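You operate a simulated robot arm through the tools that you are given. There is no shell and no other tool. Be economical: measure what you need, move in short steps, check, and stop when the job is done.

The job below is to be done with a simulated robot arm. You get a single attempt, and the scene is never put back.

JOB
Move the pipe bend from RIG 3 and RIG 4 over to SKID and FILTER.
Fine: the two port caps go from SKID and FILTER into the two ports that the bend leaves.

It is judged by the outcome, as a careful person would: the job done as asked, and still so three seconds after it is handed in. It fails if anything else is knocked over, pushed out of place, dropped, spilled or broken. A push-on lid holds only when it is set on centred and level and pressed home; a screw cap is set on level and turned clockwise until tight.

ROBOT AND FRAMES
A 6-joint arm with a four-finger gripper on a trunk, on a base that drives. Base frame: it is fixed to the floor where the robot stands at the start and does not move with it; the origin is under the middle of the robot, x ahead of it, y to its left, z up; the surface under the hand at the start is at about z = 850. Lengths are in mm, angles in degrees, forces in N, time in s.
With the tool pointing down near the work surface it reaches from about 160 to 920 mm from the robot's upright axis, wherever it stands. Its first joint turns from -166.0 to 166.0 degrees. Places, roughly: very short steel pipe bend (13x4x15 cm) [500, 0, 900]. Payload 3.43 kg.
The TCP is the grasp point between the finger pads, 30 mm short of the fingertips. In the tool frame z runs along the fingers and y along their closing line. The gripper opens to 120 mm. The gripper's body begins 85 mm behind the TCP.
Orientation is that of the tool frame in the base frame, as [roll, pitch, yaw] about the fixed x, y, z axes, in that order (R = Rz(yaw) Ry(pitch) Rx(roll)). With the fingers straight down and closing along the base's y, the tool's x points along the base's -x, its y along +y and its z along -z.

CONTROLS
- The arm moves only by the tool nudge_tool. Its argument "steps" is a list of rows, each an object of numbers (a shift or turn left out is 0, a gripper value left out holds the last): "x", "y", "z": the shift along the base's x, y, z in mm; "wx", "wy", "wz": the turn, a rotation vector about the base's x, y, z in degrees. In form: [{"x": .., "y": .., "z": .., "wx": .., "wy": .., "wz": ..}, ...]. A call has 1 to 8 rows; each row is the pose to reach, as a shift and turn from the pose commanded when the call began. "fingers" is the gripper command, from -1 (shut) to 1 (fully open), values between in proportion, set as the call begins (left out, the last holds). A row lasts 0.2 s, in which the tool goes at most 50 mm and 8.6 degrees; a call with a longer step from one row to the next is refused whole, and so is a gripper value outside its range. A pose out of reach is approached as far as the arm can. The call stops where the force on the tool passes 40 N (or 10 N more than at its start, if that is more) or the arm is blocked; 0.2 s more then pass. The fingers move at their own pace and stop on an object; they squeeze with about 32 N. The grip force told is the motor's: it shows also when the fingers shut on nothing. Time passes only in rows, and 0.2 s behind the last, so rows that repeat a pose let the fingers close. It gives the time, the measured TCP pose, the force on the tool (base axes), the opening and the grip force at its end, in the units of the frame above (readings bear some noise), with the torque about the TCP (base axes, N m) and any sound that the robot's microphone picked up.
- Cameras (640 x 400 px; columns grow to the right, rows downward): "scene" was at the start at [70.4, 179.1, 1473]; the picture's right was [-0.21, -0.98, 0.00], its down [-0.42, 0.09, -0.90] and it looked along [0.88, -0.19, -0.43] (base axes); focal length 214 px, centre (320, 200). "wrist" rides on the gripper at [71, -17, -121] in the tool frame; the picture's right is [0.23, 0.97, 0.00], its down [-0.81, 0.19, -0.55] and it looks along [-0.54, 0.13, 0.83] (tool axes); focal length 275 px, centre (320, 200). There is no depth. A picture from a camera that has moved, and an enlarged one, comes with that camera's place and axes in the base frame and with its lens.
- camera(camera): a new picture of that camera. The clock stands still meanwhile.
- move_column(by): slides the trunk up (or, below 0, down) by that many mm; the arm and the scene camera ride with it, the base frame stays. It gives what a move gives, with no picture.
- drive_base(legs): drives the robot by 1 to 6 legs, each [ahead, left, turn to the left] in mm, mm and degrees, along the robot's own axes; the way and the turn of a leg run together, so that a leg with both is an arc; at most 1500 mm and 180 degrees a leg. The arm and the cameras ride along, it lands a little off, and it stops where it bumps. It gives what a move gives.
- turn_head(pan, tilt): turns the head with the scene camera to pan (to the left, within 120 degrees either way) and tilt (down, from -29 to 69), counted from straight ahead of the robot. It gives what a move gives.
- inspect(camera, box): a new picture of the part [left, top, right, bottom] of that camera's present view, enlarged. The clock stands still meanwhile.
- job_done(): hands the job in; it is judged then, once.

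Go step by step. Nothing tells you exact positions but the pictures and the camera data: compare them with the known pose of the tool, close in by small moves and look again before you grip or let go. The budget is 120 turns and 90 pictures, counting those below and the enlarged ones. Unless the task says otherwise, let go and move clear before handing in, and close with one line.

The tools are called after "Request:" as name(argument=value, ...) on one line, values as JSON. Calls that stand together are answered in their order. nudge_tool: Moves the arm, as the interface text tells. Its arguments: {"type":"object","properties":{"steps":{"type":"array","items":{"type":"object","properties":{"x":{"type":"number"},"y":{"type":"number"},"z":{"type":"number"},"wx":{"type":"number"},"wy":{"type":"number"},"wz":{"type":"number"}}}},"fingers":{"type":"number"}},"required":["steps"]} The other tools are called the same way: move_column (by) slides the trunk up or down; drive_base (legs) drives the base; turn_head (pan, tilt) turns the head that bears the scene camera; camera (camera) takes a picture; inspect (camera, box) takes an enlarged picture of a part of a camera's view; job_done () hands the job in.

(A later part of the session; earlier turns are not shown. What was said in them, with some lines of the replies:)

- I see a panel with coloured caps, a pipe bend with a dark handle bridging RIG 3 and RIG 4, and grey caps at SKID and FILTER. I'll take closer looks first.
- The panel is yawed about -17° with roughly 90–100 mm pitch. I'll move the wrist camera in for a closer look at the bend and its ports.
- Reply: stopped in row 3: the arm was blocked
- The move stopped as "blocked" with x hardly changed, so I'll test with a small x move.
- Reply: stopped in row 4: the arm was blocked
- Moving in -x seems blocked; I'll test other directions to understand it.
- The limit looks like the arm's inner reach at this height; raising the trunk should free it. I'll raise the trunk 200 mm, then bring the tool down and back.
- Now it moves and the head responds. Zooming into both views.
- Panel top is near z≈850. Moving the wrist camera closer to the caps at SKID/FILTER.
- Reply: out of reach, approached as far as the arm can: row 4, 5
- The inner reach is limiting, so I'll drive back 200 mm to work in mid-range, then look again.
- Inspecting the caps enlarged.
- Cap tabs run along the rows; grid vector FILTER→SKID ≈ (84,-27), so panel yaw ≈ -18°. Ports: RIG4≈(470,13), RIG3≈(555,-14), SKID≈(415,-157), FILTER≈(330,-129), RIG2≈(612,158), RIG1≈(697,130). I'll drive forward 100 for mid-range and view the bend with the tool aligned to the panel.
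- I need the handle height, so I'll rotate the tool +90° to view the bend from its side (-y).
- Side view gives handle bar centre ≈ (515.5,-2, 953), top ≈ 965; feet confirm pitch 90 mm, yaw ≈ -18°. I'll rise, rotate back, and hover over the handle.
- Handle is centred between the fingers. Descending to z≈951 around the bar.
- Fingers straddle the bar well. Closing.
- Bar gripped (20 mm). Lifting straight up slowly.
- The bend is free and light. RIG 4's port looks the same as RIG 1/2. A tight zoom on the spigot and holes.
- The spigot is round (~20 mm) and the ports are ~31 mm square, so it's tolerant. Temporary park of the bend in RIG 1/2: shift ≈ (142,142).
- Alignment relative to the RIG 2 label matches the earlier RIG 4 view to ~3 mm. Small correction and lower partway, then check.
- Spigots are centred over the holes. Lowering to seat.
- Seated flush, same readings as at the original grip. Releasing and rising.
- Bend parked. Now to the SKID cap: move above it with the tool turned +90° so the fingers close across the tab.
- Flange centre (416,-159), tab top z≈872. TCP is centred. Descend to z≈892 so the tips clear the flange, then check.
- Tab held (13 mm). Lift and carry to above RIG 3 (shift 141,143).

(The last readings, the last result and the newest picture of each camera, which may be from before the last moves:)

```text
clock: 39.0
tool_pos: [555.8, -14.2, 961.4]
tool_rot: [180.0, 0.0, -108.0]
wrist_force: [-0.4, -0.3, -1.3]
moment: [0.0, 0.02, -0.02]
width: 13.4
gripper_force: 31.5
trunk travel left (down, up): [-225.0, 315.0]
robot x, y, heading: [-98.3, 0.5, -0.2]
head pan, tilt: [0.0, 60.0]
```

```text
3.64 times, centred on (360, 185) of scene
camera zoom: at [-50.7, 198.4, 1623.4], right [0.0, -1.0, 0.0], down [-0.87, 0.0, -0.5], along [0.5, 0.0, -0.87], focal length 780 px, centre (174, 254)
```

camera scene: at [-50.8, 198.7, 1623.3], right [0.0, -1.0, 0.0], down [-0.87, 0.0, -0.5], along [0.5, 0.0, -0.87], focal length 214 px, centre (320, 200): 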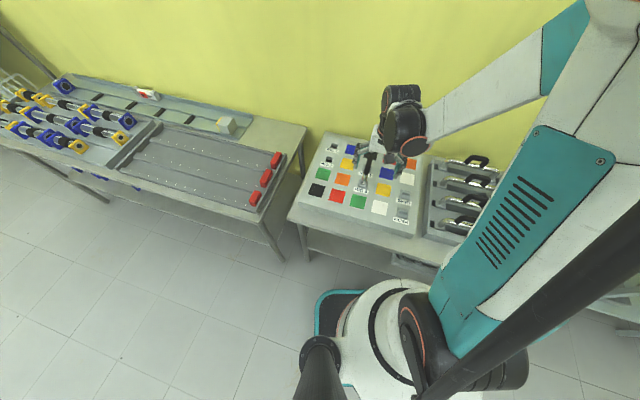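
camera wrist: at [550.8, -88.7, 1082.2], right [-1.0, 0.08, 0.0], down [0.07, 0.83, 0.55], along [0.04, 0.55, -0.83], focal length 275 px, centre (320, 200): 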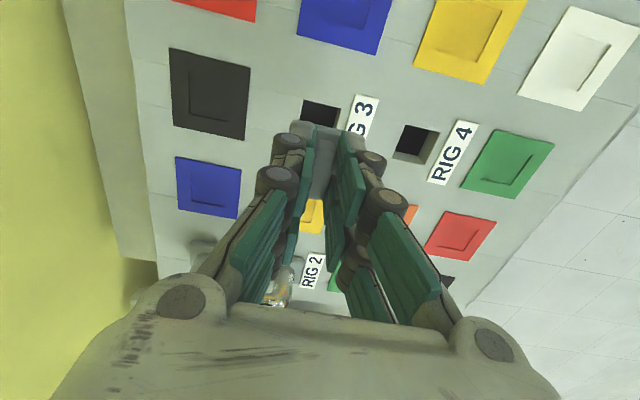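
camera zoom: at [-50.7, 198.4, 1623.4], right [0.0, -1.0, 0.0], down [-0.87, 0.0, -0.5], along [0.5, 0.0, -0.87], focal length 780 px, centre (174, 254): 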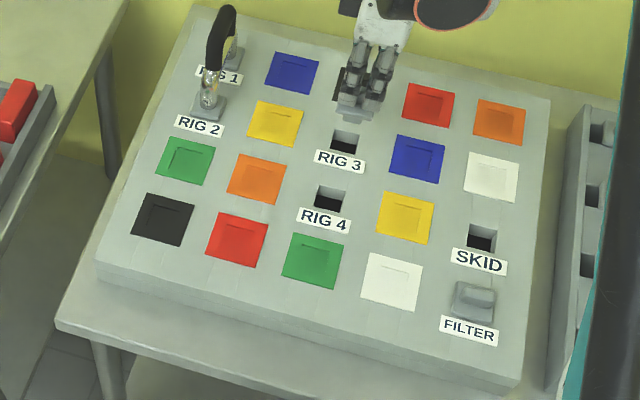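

RIG 3 centre ≈ (557,-15.5); a tiny correction and lower, pausing partway to check.

Request:
nudge_tool(steps=[{"x": 1, "y": -1.5, "z": -20}, {"x": 1, "y": -1.5, "z": -40}, {"x": 1, "y": -1.5, "z": -44}])

Request:
inspect(camera="wrist", box=[220, 60, 480, 240])

Request:
inspect(camera="scene", box=[330, 140, 400, 190])

```text
clock: 39.8
tool_pos: [558.2, -18.1, 917.8]
tool_rot: [-179.9, 0.0, -108.0]
wrist_force: [0.0, -0.5, -1.4]
moment: [0.01, 0.0, 0.01]
width: 13.7
gripper_force: 32.4
trunk travel left (down, up): [-225.0, 315.0]
robot x, y, heading: [-95.1, 1.8, 0.0]
head pan, tilt: [0.0, 60.0]
```

```text
2.22 times, centred on (350, 150) of wrist
camera zoom: at [552.5, -90.5, 1038.0], right [-1.0, 0.08, 0.0], down [0.07, 0.83, 0.55], along [0.04, 0.55, -0.83], focal length 612 px, centre (253, 311)
```

zoom: 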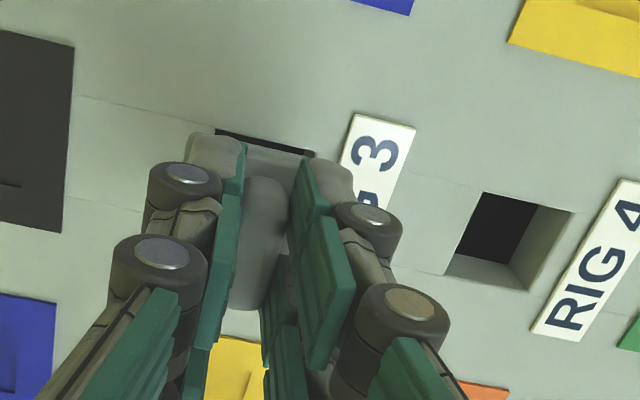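

```text
8.00 times, centred on (365, 165) of scene
camera zoom: at [-50.8, 198.2, 1623.4], right [0.0, -1.0, 0.0], down [-0.87, 0.0, -0.5], along [0.5, 0.0, -0.87], focal length 1716 px, centre (-40, 480)
```

zoom: 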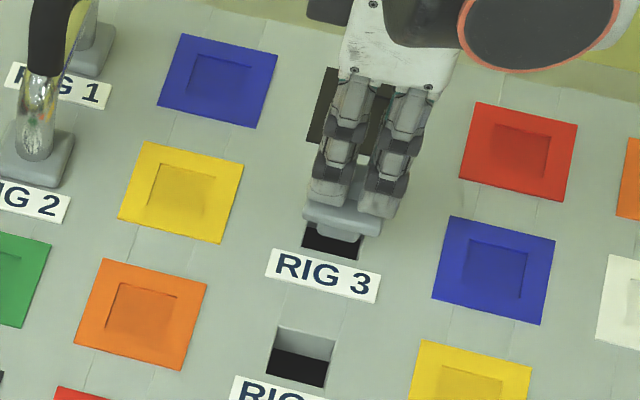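

Plug is entering the port. Lowering to seat.

Request:
nudge_tool(steps=[{"y": 0.7, "z": -8}, {"y": 0.7, "z": -15}, {"y": 0.7, "z": -20}, {"y": 0.7, "z": -24}, {"y": 0.7, "z": -26}])

Request:
inspect(camera="scene", box=[330, 140, 400, 190])

```text
clock: 41.0
tool_pos: [558.3, -15.8, 892.2]
tool_rot: [180.0, 0.0, -107.9]
wrist_force: [0.6, 0.2, -0.8]
moment: [0.03, 0.0, -0.02]
width: 13.4
gripper_force: 31.9
trunk travel left (down, up): [-225.0, 315.0]
robot x, y, heading: [-99.4, 2.6, 0.0]
head pan, tilt: [0.0, 60.0]
```

```text
8.00 times, centred on (365, 165) of scene
camera zoom: at [-50.8, 198.2, 1623.4], right [0.0, -1.0, 0.0], down [-0.87, 0.0, -0.5], along [0.5, 0.0, -0.87], focal length 1716 px, centre (-40, 480)
```

zoom: 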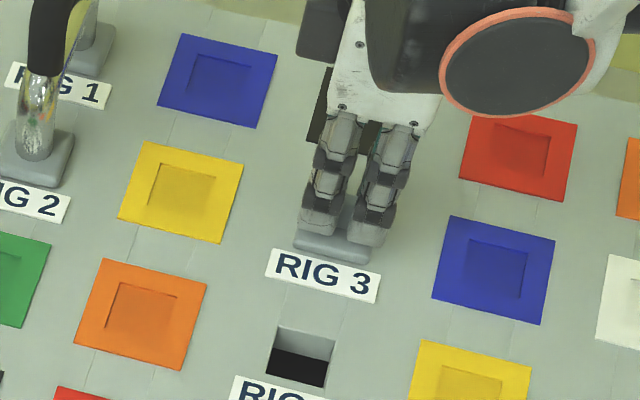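

Almost home; press gently 2 mm more.

Request:
nudge_tool(steps=[{"z": -1}, {"z": -2}, {"z": -2}])

```text
clock: 41.8
tool_pos: [557.5, -15.7, 892.0]
tool_rot: [-180.0, 0.0, -108.0]
wrist_force: [6.4, -0.4, 29.0]
moment: [0.03, -0.15, -0.01]
width: 13.7
gripper_force: 31.8
trunk travel left (down, up): [-225.0, 315.0]
robot x, y, heading: [-97.6, 2.2, -0.1]
head pan, tilt: [0.0, 60.0]
```

Seated (29 N contact). Back off the press, release, rise and move toward the FILTER cap.

Request:
nudge_tool(steps=[{"z": 1.5}, {"z": 1.5}, {"z": 1.5}])

Request:
nudge_tool(steps=[{"z": 0}, {"z": 0}, {"z": 0}, {"z": 20}, {"z": 50}, {"z": 75}], fingers=0)

Request:
inspect(camera="scene", box=[290, 130, 430, 240])

Request:
camera(camera="wrist")

```text
clock: 42.6
tool_pos: [558.8, -16.4, 891.1]
tool_rot: [180.0, 0.0, -108.0]
wrist_force: [1.6, -1.6, 6.5]
moment: [0.01, -0.03, 0.01]
width: 13.4
gripper_force: 31.6
trunk travel left (down, up): [-225.0, 315.0]
robot x, y, heading: [-98.1, -0.2, -0.3]
head pan, tilt: [0.0, 60.0]
```

```text
clock: 44.0
tool_pos: [559.1, -15.5, 967.7]
tool_rot: [-179.9, 0.0, -108.0]
wrist_force: [0.0, -0.9, 0.4]
moment: [0.01, -0.02, 0.03]
width: 59.9
gripper_force: 0.1
trunk travel left (down, up): [-225.0, 315.0]
robot x, y, heading: [-95.3, 3.5, -0.2]
head pan, tilt: [0.0, 60.0]
```

```text
3.64 times, centred on (360, 185) of scene
camera zoom: at [-51.2, 198.2, 1623.4], right [0.0, -1.0, 0.0], down [-0.87, 0.0, -0.5], along [0.5, 0.0, -0.87], focal length 780 px, centre (174, 254)
```

zoom: 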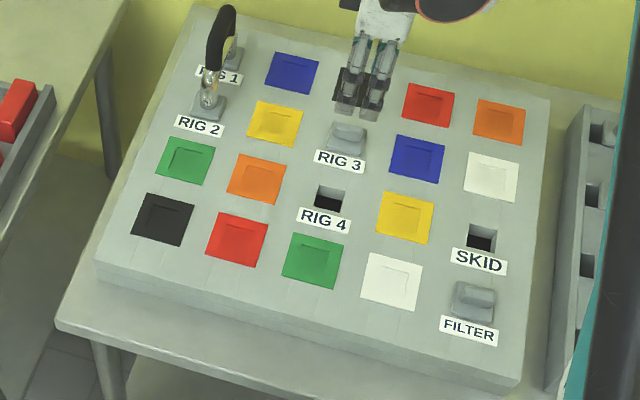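

```text
46 pictures are left
camera wrist: at [553.7, -89.1, 1087.8], right [-1.0, 0.08, 0.0], down [0.07, 0.83, 0.55], along [0.04, 0.55, -0.83], focal length 275 px, centre (320, 200)
```

wrist: 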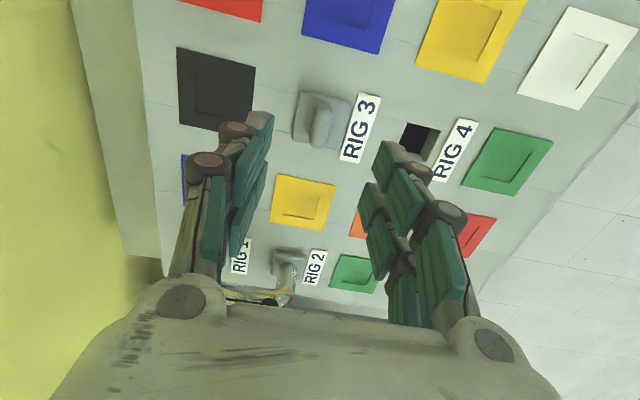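

RIG 3 capped. Moving over the FILTER cap.

Request:
nudge_tool(steps=[{"x": -38, "y": -19}, {"x": -76, "y": -38}, {"x": -114, "y": -57}, {"x": -152, "y": -77}, {"x": -190, "y": -96}, {"x": -227, "y": -116}, {"x": -227, "y": -116}])

Request:
inspect(camera="wrist", box=[270, 70, 400, 180])

```text
clock: 45.6
tool_pos: [331.3, -131.8, 967.4]
tool_rot: [179.9, 0.0, -108.0]
wrist_force: [-0.1, 0.5, 0.8]
moment: [0.01, -0.03, 0.0]
width: 60.0
gripper_force: 0.2
trunk travel left (down, up): [-225.0, 315.0]
robot x, y, heading: [-96.3, 0.1, -0.1]
head pan, tilt: [0.0, 60.0]
```

```text
3.64 times, centred on (335, 125) of wrist
camera zoom: at [326.4, -205.2, 1087.5], right [-1.0, 0.08, 0.0], down [0.07, 0.83, 0.55], along [0.04, 0.55, -0.83], focal length 1001 px, centre (266, 473)
```

zoom: 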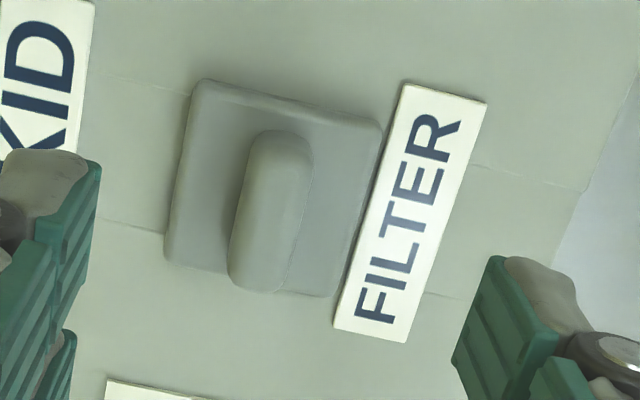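

Nearly identical alignment; adjust x by -1.5 and descend to 891.5, then close.

Request:
nudge_tool(steps=[{"x": -1.5, "z": -30}, {"x": -1.5, "z": -55}, {"x": -1.5, "z": -70}, {"x": -1.5, "z": -76}])

Request:
nudge_tool(steps=[{"z": 0}, {"z": 0}, {"z": 0}, {"z": 0}], fingers=-1)

Request:
nudge_tool(steps=[{"z": 5}, {"z": 15}, {"z": 30}, {"z": 50}, {"z": 70}])

```text
clock: 46.6
tool_pos: [365.4, -146.0, 939.9]
tool_rot: [179.9, 0.0, -107.9]
wrist_force: [0.2, 0.7, -0.4]
moment: [-0.05, -0.01, -0.01]
width: 59.9
gripper_force: 0.2
out of reach, approached as far as the arm can: row 1, 2, 3, 4
trunk travel left (down, up): [-225.0, 315.0]
robot x, y, heading: [-97.6, 4.0, -0.1]
head pan, tilt: [0.0, 60.0]
```

```text
clock: 47.6
tool_pos: [364.4, -144.3, 939.6]
tool_rot: [-179.9, 0.1, -108.0]
wrist_force: [0.5, 0.1, -0.3]
moment: [-0.02, -0.02, 0.05]
width: 0.0
gripper_force: 32.1
trunk travel left (down, up): [-225.0, 315.0]
robot x, y, heading: [-95.2, -4.6, -0.1]
head pan, tilt: [0.0, 60.0]
```

```text
clock: 48.8
tool_pos: [365.4, -144.1, 1008.6]
tool_rot: [-179.9, 0.1, -108.0]
wrist_force: [0.2, 0.1, 0.6]
moment: [0.0, 0.03, -0.02]
width: 0.2
gripper_force: 32.0
trunk travel left (down, up): [-225.0, 315.0]
robot x, y, heading: [-100.0, 0.3, -0.1]
head pan, tilt: [0.0, 60.0]
```

FILTER was beyond the inner reach at this trunk height; nothing was touched. I'll drive back 100 mm and reopen the gripper.

Request:
drive_base(legs=[[-100, 0, 0]])

Request:
nudge_tool(steps=[{"x": 0}, {"x": 0}], fingers=0)

```text
clock: 50.0
tool_pos: [265.0, -143.4, 1008.8]
tool_rot: [-179.9, 0.0, -107.8]
wrist_force: [-0.5, 0.5, 0.4]
moment: [0.01, 0.02, -0.03]
width: 0.1
gripper_force: 32.3
trunk travel left (down, up): [-225.0, 315.0]
robot x, y, heading: [-197.5, -0.8, -0.1]
head pan, tilt: [0.0, 60.0]
```

```text
clock: 50.6
tool_pos: [265.0, -144.4, 1008.1]
tool_rot: [-179.9, 0.0, -107.9]
wrist_force: [0.0, -0.3, -0.9]
moment: [-0.01, 0.01, 0.0]
width: 60.0
gripper_force: 0.1
trunk travel left (down, up): [-225.0, 315.0]
robot x, y, heading: [-200.3, -1.3, -0.1]
head pan, tilt: [0.0, 60.0]
```

Moving back over FILTER at (330,-131.5), z≈961, and checking.

Request:
nudge_tool(steps=[{"x": 35, "y": 6, "z": -15}, {"x": 65, "y": 12.5, "z": -30}, {"x": 65, "y": 12.5, "z": -47}, {"x": 65, "y": 12.5, "z": -47}])

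Request:
inspect(camera="wrist", box=[270, 70, 400, 180])

```text
clock: 51.6
tool_pos: [330.1, -130.9, 962.0]
tool_rot: [179.9, 0.0, -107.9]
wrist_force: [-0.9, 0.3, -0.2]
moment: [0.01, -0.01, -0.01]
width: 60.0
gripper_force: 0.0
trunk travel left (down, up): [-225.0, 315.0]
robot x, y, heading: [-194.7, 2.1, -0.2]
head pan, tilt: [0.0, 60.0]
```

```text
3.64 times, centred on (335, 125) of wrist
camera zoom: at [324.9, -204.0, 1081.8], right [-1.0, 0.08, 0.0], down [0.07, 0.83, 0.55], along [0.04, 0.55, -0.83], focal length 1001 px, centre (266, 473)
```

zoom: 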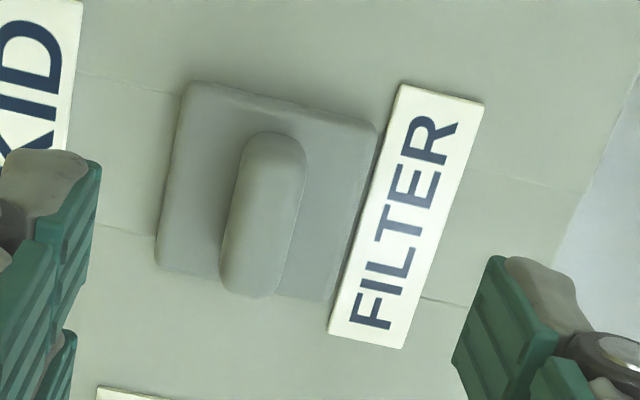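

Alignment matches the SKID view exactly. Descending 70.

Request:
nudge_tool(steps=[{"z": -30}, {"z": -55}, {"z": -66}, {"z": -70}])

```text
clock: 52.6
tool_pos: [330.3, -131.2, 890.6]
tool_rot: [-180.0, 0.0, -107.9]
wrist_force: [0.7, 0.4, 0.0]
moment: [0.0, 0.05, 0.06]
width: 60.1
gripper_force: 0.2
trunk travel left (down, up): [-225.0, 315.0]
robot x, y, heading: [-198.2, 2.1, -0.2]
head pan, tilt: [0.0, 60.0]
```

Request:
nudge_tool(steps=[{"z": 0.5}, {"z": 0.5}, {"z": 0.5}, {"z": 0.5}], fingers=-1)

```text
clock: 53.6
tool_pos: [330.0, -131.2, 891.6]
tool_rot: [180.0, -0.1, -107.9]
wrist_force: [0.4, 0.5, 0.7]
moment: [0.0, -0.01, -0.05]
width: 13.4
gripper_force: 31.8
trunk travel left (down, up): [-225.0, 315.0]
robot x, y, heading: [-195.7, -1.6, 0.1]
head pan, tilt: [0.0, 60.0]
```

Tab held. Lift and carry to above RIG 4.

Request:
nudge_tool(steps=[{"z": 5}, {"z": 15}, {"z": 30}, {"z": 50}, {"z": 70}])

Request:
nudge_tool(steps=[{"x": 28, "y": 28}, {"x": 56, "y": 56}, {"x": 84, "y": 84}, {"x": 112, "y": 113}, {"x": 141.3, "y": 143.2}, {"x": 141.3, "y": 143.2}])

Request:
nudge_tool(steps=[{"z": -20}, {"z": -38}, {"z": -43}])

Request:
inspect(camera="scene", box=[330, 125, 410, 185])

Request:
inspect(camera="wrist", box=[220, 60, 480, 240])

```text
clock: 54.8
tool_pos: [329.8, -131.3, 961.1]
tool_rot: [-180.0, 0.0, -107.7]
wrist_force: [-0.3, 0.0, -1.3]
moment: [0.02, 0.0, 0.01]
width: 13.5
gripper_force: 32.1
trunk travel left (down, up): [-225.0, 315.0]
robot x, y, heading: [-194.5, 0.3, -0.2]
head pan, tilt: [0.0, 60.0]
```

```text
clock: 56.2
tool_pos: [470.9, 12.5, 961.5]
tool_rot: [-180.0, 0.1, -108.0]
wrist_force: [-0.1, -0.6, -1.4]
moment: [0.01, 0.03, 0.0]
width: 13.4
gripper_force: 32.1
trunk travel left (down, up): [-225.0, 315.0]
robot x, y, heading: [-196.5, -2.8, 0.2]
head pan, tilt: [0.0, 60.0]
```

```text
clock: 57.0
tool_pos: [469.9, 12.6, 918.9]
tool_rot: [180.0, 0.0, -107.9]
wrist_force: [0.4, 0.0, -0.7]
moment: [-0.02, 0.0, -0.03]
width: 13.6
gripper_force: 31.7
trunk travel left (down, up): [-225.0, 315.0]
robot x, y, heading: [-197.0, -2.4, -0.3]
head pan, tilt: [0.0, 60.0]
```

```text
6.67 times, centred on (370, 155) of scene
camera zoom: at [-150.8, 198.3, 1623.4], right [0.0, -1.0, 0.0], down [-0.87, 0.0, -0.5], along [0.5, 0.0, -0.87], focal length 1430 px, centre (-13, 500)
```

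zoom: 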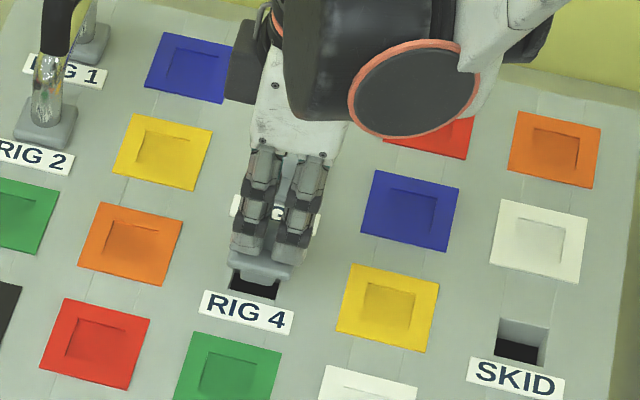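

```text
2.22 times, centred on (350, 150) of wrist
camera zoom: at [465.7, -61.1, 1038.3], right [-1.0, 0.08, 0.0], down [0.07, 0.83, 0.55], along [0.04, 0.55, -0.83], focal length 612 px, centre (253, 311)
```

zoom: 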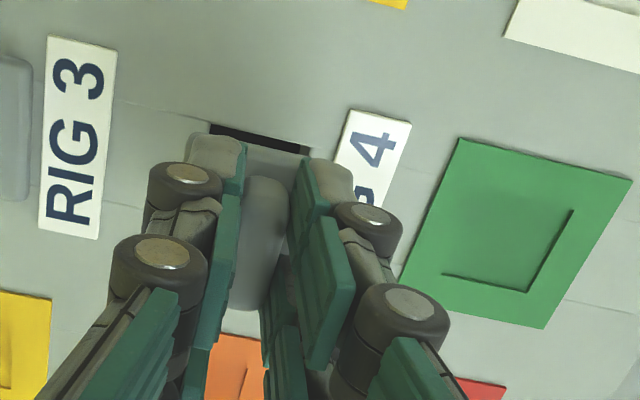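

Close to the same alignment; small correction (+1.5,-0.8) while lowering to seat.

Request:
nudge_tool(steps=[{"x": 1.5, "y": -0.8, "z": -4}, {"x": 1.5, "y": -0.8, "z": -12}, {"x": 1.5, "y": -0.8, "z": -19}, {"x": 1.5, "y": -0.8, "z": -24}, {"x": 1.5, "y": -0.8, "z": -27}, {"x": 1.5, "y": -0.8, "z": -28.5}])

Request:
inspect(camera="scene", box=[330, 125, 410, 185])

```text
clock: 58.4
tool_pos: [471.7, 10.8, 890.5]
tool_rot: [-179.9, 0.0, -107.9]
wrist_force: [8.7, -0.6, 24.1]
moment: [0.0, -0.21, 0.02]
width: 13.3
gripper_force: 32.0
trunk travel left (down, up): [-225.0, 315.0]
robot x, y, heading: [-197.9, -1.3, 0.0]
head pan, tilt: [0.0, 60.0]
```

```text
6.67 times, centred on (370, 155) of scene
camera zoom: at [-152.2, 198.3, 1623.8], right [0.0, -1.0, 0.0], down [-0.87, 0.0, -0.5], along [0.5, 0.0, -0.87], focal length 1430 px, centre (-13, 500)
```

zoom: 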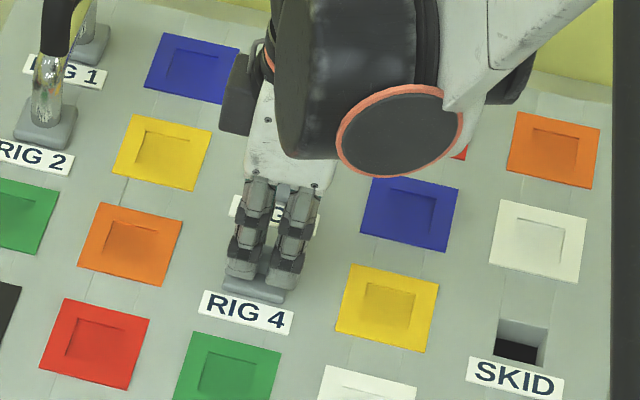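

Seated. Ease off, release and rise.

Request:
nudge_tool(steps=[{"z": 1.3}, {"z": 1.3}, {"z": 1.3}])

Request:
nudge_tool(steps=[{"z": 0}, {"z": 0}, {"z": 0}, {"z": 20}, {"z": 60}, {"z": 100}, {"z": 140}], fingers=0)

Request:
inspect(camera="scene", box=[290, 110, 430, 220])

```text
clock: 59.2
tool_pos: [470.6, 11.5, 891.3]
tool_rot: [180.0, 0.0, -107.9]
wrist_force: [5.1, -0.6, 15.3]
moment: [0.0, -0.16, -0.04]
width: 13.6
gripper_force: 31.8
trunk travel left (down, up): [-225.0, 315.0]
robot x, y, heading: [-199.4, 1.6, -0.2]
head pan, tilt: [0.0, 60.0]
```

```text
clock: 60.8
tool_pos: [471.8, 10.4, 1029.6]
tool_rot: [180.0, 0.0, -107.9]
wrist_force: [1.1, -0.9, -0.3]
moment: [-0.01, 0.01, -0.01]
width: 59.8
gripper_force: 0.0
trunk travel left (down, up): [-225.0, 315.0]
robot x, y, heading: [-200.1, -0.5, -0.1]
head pan, tilt: [0.0, 60.0]
```

```text
3.64 times, centred on (360, 165) of scene
camera zoom: at [-151.5, 198.3, 1623.4], right [0.0, -1.0, 0.0], down [-0.87, 0.0, -0.5], along [0.5, 0.0, -0.87], focal length 780 px, centre (174, 327)
```

zoom: 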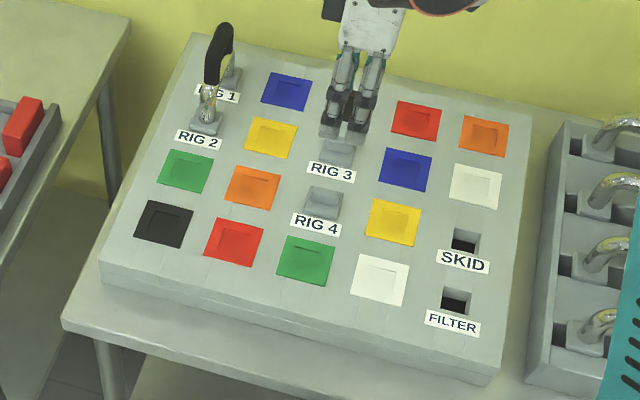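

Both caps are in RIG 3/4 and SKID/FILTER are open. Now fetch the bend: move above it, rotating back -90°.

Request:
nudge_tool(steps=[{"x": 23, "y": 16, "wz": -8}, {"x": 45, "y": 33, "wz": -16}, {"x": 68, "y": 49, "wz": -24}, {"x": 91, "y": 65, "wz": -32}, {"x": 113, "y": 82, "wz": -40}, {"x": 136, "y": 98, "wz": -48}, {"x": 159, "y": 114, "wz": -56}, {"x": 181.3, "y": 130.5, "wz": -64}])

Request:
nudge_tool(steps=[{"wz": -8}, {"wz": -16}, {"wz": -24}, {"wz": -26}, {"wz": -26}])

Request:
camera(camera="wrist")

```text
clock: 62.6
tool_pos: [653.5, 141.4, 1031.1]
tool_rot: [-179.9, 0.0, -172.1]
wrist_force: [0.5, 0.2, 0.0]
moment: [0.02, 0.03, 0.0]
width: 59.8
gripper_force: 0.0
trunk travel left (down, up): [-225.0, 315.0]
robot x, y, heading: [-194.7, 0.3, -0.3]
head pan, tilt: [0.0, 60.0]
```

```text
clock: 63.8
tool_pos: [654.1, 141.0, 1030.7]
tool_rot: [180.0, 0.0, 161.9]
wrist_force: [-0.1, -0.5, -0.9]
moment: [0.03, 0.03, 0.0]
width: 60.0
gripper_force: 0.0
trunk travel left (down, up): [-225.0, 315.0]
robot x, y, heading: [-196.2, -0.5, 0.0]
head pan, tilt: [0.0, 60.0]
```

```text
39 pictures are left
camera wrist: at [581.7, 147.6, 1151.3], right [0.08, 1.0, 0.0], down [0.83, -0.07, 0.55], along [0.55, -0.05, -0.83], focal length 275 px, centre (320, 200)
```

wrist: 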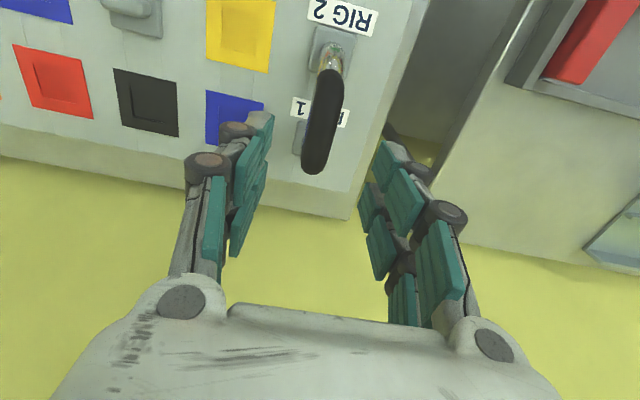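

Centred. Descend to z≈951.

Request:
nudge_tool(steps=[{"z": -35}, {"z": -60}, {"z": -75}, {"z": -79.5}])

Request:
camera(camera="wrist")

```text
clock: 64.8
tool_pos: [653.8, 141.5, 950.8]
tool_rot: [-180.0, 0.1, 162.1]
wrist_force: [-0.2, -0.2, -0.7]
moment: [-0.02, 0.04, -0.02]
width: 60.0
gripper_force: 0.1
trunk travel left (down, up): [-225.0, 315.0]
robot x, y, heading: [-198.4, 0.7, 0.1]
head pan, tilt: [0.0, 60.0]
```

```text
38 pictures are left
camera wrist: at [581.7, 147.5, 1071.8], right [0.08, 1.0, 0.0], down [0.83, -0.07, 0.55], along [0.55, -0.04, -0.83], focal length 275 px, centre (320, 200)
```

wrist: 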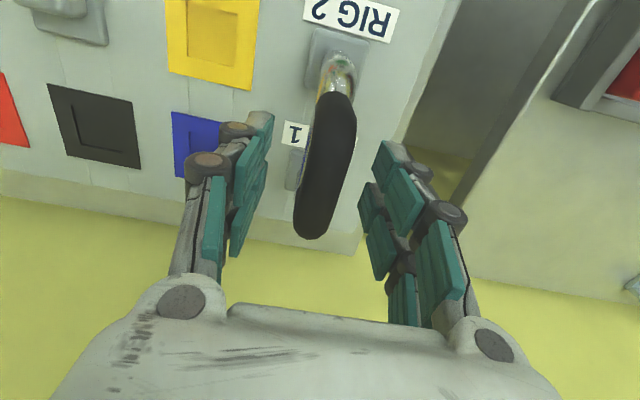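

Good straddle. Close, then lift.

Request:
nudge_tool(steps=[{"z": 0}, {"z": 0}, {"z": 0}, {"z": 0}], fingers=-1)

Request:
nudge_tool(steps=[{"z": 5}, {"z": 10}, {"z": 20}, {"z": 35}, {"z": 55}, {"z": 75}])

```text
clock: 65.8
tool_pos: [654.5, 141.5, 951.6]
tool_rot: [-180.0, -0.1, 162.0]
wrist_force: [-0.8, 1.2, -0.1]
moment: [0.0, 0.0, -0.02]
width: 19.2
gripper_force: 31.8
trunk travel left (down, up): [-225.0, 315.0]
robot x, y, heading: [-196.8, -2.3, -0.2]
head pan, tilt: [0.0, 60.0]
```

```text
clock: 67.2
tool_pos: [654.1, 142.4, 1027.6]
tool_rot: [-179.9, 0.0, 162.1]
wrist_force: [0.5, -0.2, -2.4]
moment: [-0.01, -0.02, -0.01]
width: 19.2
gripper_force: 32.5
trunk travel left (down, up): [-225.0, 315.0]
robot x, y, heading: [-195.5, -1.5, -0.4]
head pan, tilt: [0.0, 60.0]
```

Lifted. Carrying to above SKID/FILTER (shift ≈ -281,-287).

Request:
nudge_tool(steps=[{"x": -32, "y": -33}, {"x": -64, "y": -66}, {"x": -96, "y": -98}, {"x": -128, "y": -131}, {"x": -160, "y": -164}, {"x": -192, "y": -197}, {"x": -224, "y": -229}, {"x": -256, "y": -262}])

Request:
nudge_tool(steps=[{"x": -12, "y": -12}, {"x": -25, "y": -25}, {"x": -25, "y": -25}])

Request:
camera(camera="wrist")

Request:
inspect(camera="scene", box=[350, 130, 430, 210])

```text
clock: 69.0
tool_pos: [398.1, -120.8, 1026.2]
tool_rot: [179.9, 0.0, 162.1]
wrist_force: [-0.6, -0.1, -2.5]
moment: [0.0, 0.01, 0.03]
width: 19.4
gripper_force: 31.7
trunk travel left (down, up): [-225.0, 315.0]
robot x, y, heading: [-200.0, 4.2, -0.0]
head pan, tilt: [0.0, 60.0]
```

```text
clock: 69.8
tool_pos: [372.8, -146.2, 1027.0]
tool_rot: [180.0, 0.0, 162.1]
wrist_force: [0.1, -0.3, -1.9]
moment: [-0.02, 0.02, 0.0]
width: 19.4
gripper_force: 32.1
trunk travel left (down, up): [-225.0, 315.0]
robot x, y, heading: [-199.7, -2.0, 0.0]
head pan, tilt: [0.0, 60.0]
```

```text
37 pictures are left
camera wrist: at [300.3, -139.7, 1146.5], right [0.08, 1.0, 0.0], down [0.83, -0.07, 0.55], along [0.55, -0.04, -0.83], focal length 275 px, centre (320, 200)
```

wrist: 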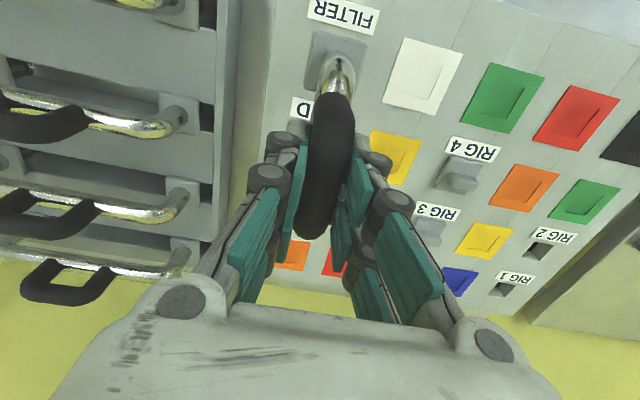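

```text
5.00 times, centred on (390, 170) of scene
camera zoom: at [-150.8, 198.3, 1623.4], right [0.0, -1.0, 0.0], down [-0.87, 0.0, -0.5], along [0.5, 0.0, -0.87], focal length 1072 px, centre (-30, 350)
```

zoom: 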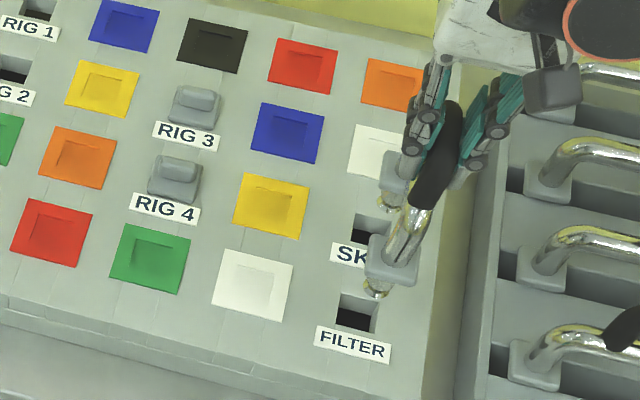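

Well aligned. Lower 45 and check.

Request:
nudge_tool(steps=[{"y": 0.6, "z": -20}, {"y": 0.6, "z": -40}, {"y": 0.6, "z": -45}])

Request:
inspect(camera="scene", box=[360, 150, 420, 200])

```text
clock: 70.6
tool_pos: [372.9, -145.0, 982.4]
tool_rot: [-180.0, -0.1, 162.2]
wrist_force: [0.7, 0.3, -1.9]
moment: [-0.01, 0.0, 0.02]
width: 19.3
gripper_force: 32.1
trunk travel left (down, up): [-225.0, 315.0]
robot x, y, heading: [-198.2, -1.6, -0.1]
head pan, tilt: [0.0, 60.0]
```

```text
8.00 times, centred on (390, 175) of scene
camera zoom: at [-150.9, 198.2, 1623.4], right [0.0, -1.0, 0.0], down [-0.87, 0.0, -0.5], along [0.5, 0.0, -0.87], focal length 1716 px, centre (-240, 400)
```

zoom: 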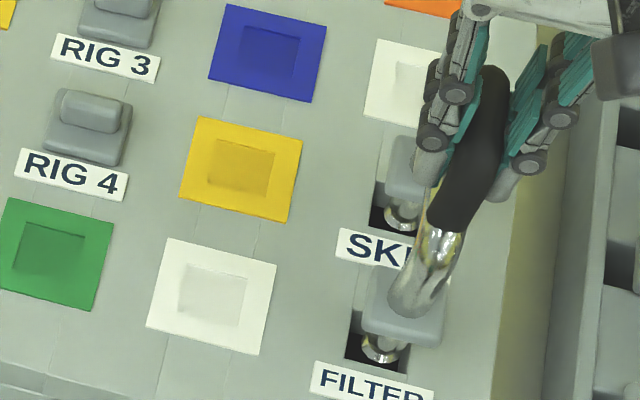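

Spigots are over both ports. Lowering to seat.

Request:
nudge_tool(steps=[{"z": -8}, {"z": -16}, {"z": -23}, {"z": -28}, {"z": -30.7}])

Request:
inspect(camera="scene", box=[360, 150, 420, 200])

```text
clock: 71.8
tool_pos: [374.0, -146.2, 951.7]
tool_rot: [-179.9, 0.1, 162.1]
wrist_force: [2.8, -1.1, 6.5]
moment: [0.05, 0.25, 0.0]
width: 19.4
gripper_force: 31.7
trunk travel left (down, up): [-225.0, 315.0]
robot x, y, heading: [-201.7, 1.8, -0.3]
head pan, tilt: [0.0, 60.0]
```

```text
8.00 times, centred on (390, 175) of scene
camera zoom: at [-151.2, 198.2, 1623.6], right [0.0, -1.0, 0.0], down [-0.87, 0.0, -0.5], along [0.5, 0.0, -0.87], focal length 1716 px, centre (-240, 400)
```

zoom: 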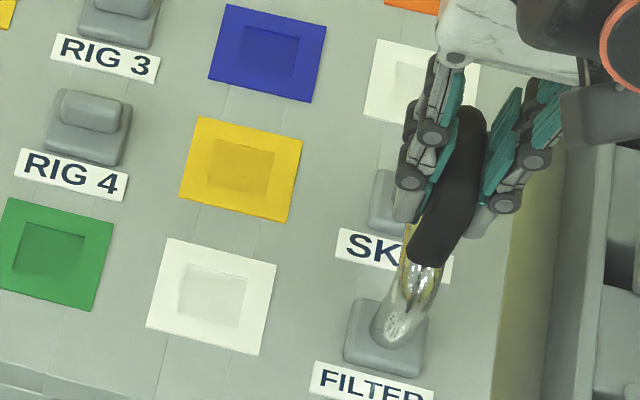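

Flush contact. Small press to confirm it's home, then release and rise.

Request:
nudge_tool(steps=[{"z": -0.8}, {"z": -0.8}, {"z": 0.3}, {"z": 0.3}])

Request:
nudge_tool(steps=[{"z": 0}, {"z": 0}, {"z": 0}, {"z": 30}, {"z": 70}, {"z": 110}, {"z": 110}], fingers=0)

Request:
nudge_tool(steps=[{"x": 30, "y": 30}, {"x": 60, "y": 60}, {"x": 90, "y": 90}, {"x": 120, "y": 120}, {"x": 150, "y": 150, "z": 20}])

Request:
camera(camera="scene")

Request:
inspect(camera="scene", box=[290, 110, 430, 220])

```text
clock: 72.8
tool_pos: [372.7, -144.6, 951.3]
tool_rot: [-180.0, 0.0, 162.2]
wrist_force: [0.6, -0.3, 1.1]
moment: [-0.05, -0.27, -0.01]
width: 20.0
gripper_force: 32.1
trunk travel left (down, up): [-225.0, 315.0]
robot x, y, heading: [-199.7, -5.0, -0.0]
head pan, tilt: [0.0, 60.0]
```

```text
clock: 74.4
tool_pos: [375.2, -145.0, 1062.2]
tool_rot: [-180.0, 0.0, 162.1]
wrist_force: [-0.3, 0.1, -0.3]
moment: [0.02, 0.01, -0.01]
width: 60.0
gripper_force: 0.1
trunk travel left (down, up): [-225.0, 315.0]
robot x, y, heading: [-199.4, 0.5, 0.1]
head pan, tilt: [0.0, 60.0]
```

```text
clock: 75.6
tool_pos: [525.0, 7.7, 1081.9]
tool_rot: [-180.0, 0.0, 161.9]
wrist_force: [0.5, 0.3, -0.5]
moment: [-0.03, 0.02, 0.0]
width: 59.9
gripper_force: 0.1
trunk travel left (down, up): [-225.0, 315.0]
robot x, y, heading: [-197.9, 0.1, 0.0]
head pan, tilt: [0.0, 60.0]
```

```text
33 pictures are left
camera scene: at [-150.7, 198.7, 1623.3], right [0.0, -1.0, 0.0], down [-0.87, 0.0, -0.5], along [0.5, 0.0, -0.87], focal length 214 px, centre (320, 200)
```

scene: 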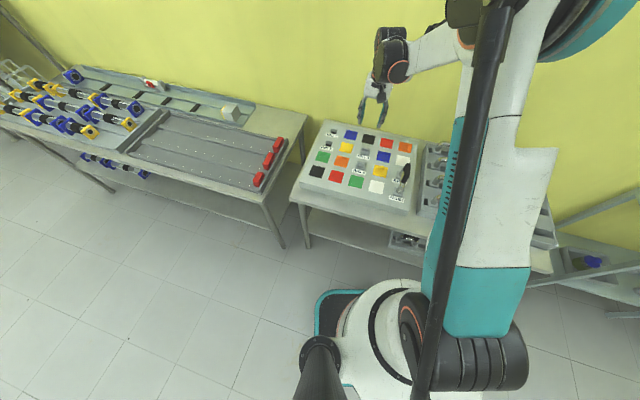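

```text
3.64 times, centred on (360, 165) of scene
camera zoom: at [-150.7, 198.7, 1623.3], right [0.0, -1.0, 0.0], down [-0.87, 0.0, -0.5], along [0.5, 0.0, -0.87], focal length 780 px, centre (174, 327)
```

zoom: 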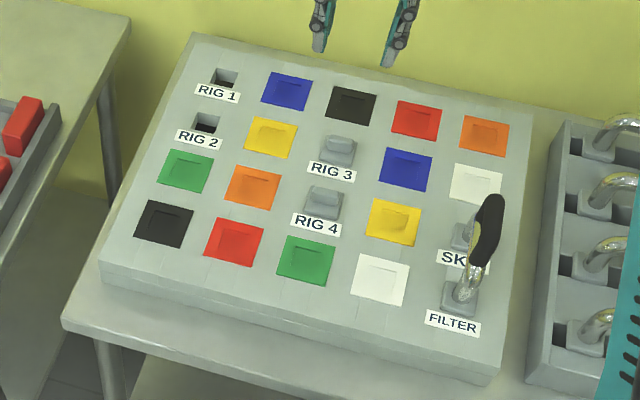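

All pieces look in place; one last close check of the caps and bend feet.

Request:
inspect(camera="scene", box=[350, 140, 410, 185])

Request:
inspect(camera="wrist", box=[0, 0, 400, 200])

```text
8.89 times, centred on (380, 162) of scene
camera zoom: at [-150.7, 198.7, 1623.3], right [0.0, -1.0, 0.0], down [-0.87, 0.0, -0.5], along [0.5, 0.0, -0.87], focal length 1906 px, centre (-213, 533)
```

zoom: 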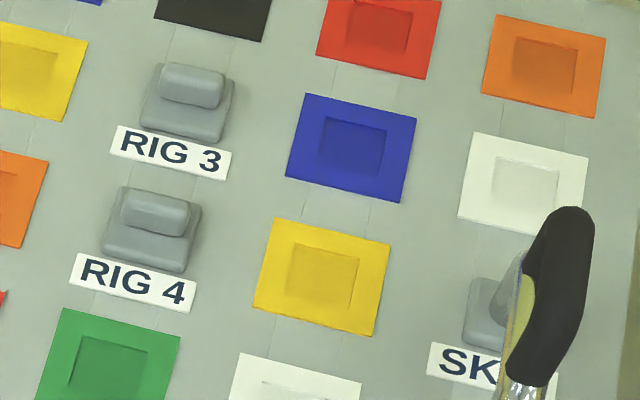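

```text
1.60 times, centred on (200, 100) of wrist
camera zoom: at [451.4, 12.9, 1201.5], right [0.08, 1.0, 0.0], down [0.83, -0.07, 0.55], along [0.55, -0.04, -0.83], focal length 440 px, centre (512, 360)
```

zoom: 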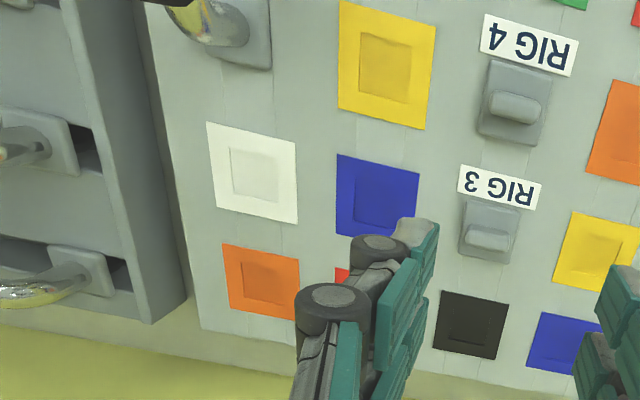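

The caps sit flush in RIG 3 and RIG 4, the bend is seated in SKID and FILTER, and the arm is clear, so I'm handing in.

Request:
job_done()

```text
The job is handed in.
```

The pipe bend is now in SKID and FILTER, and the two port caps are in RIG 3 and RIG 4; the bend was parked briefly in RIG 1 and RIG 2, which are open again as at the start.
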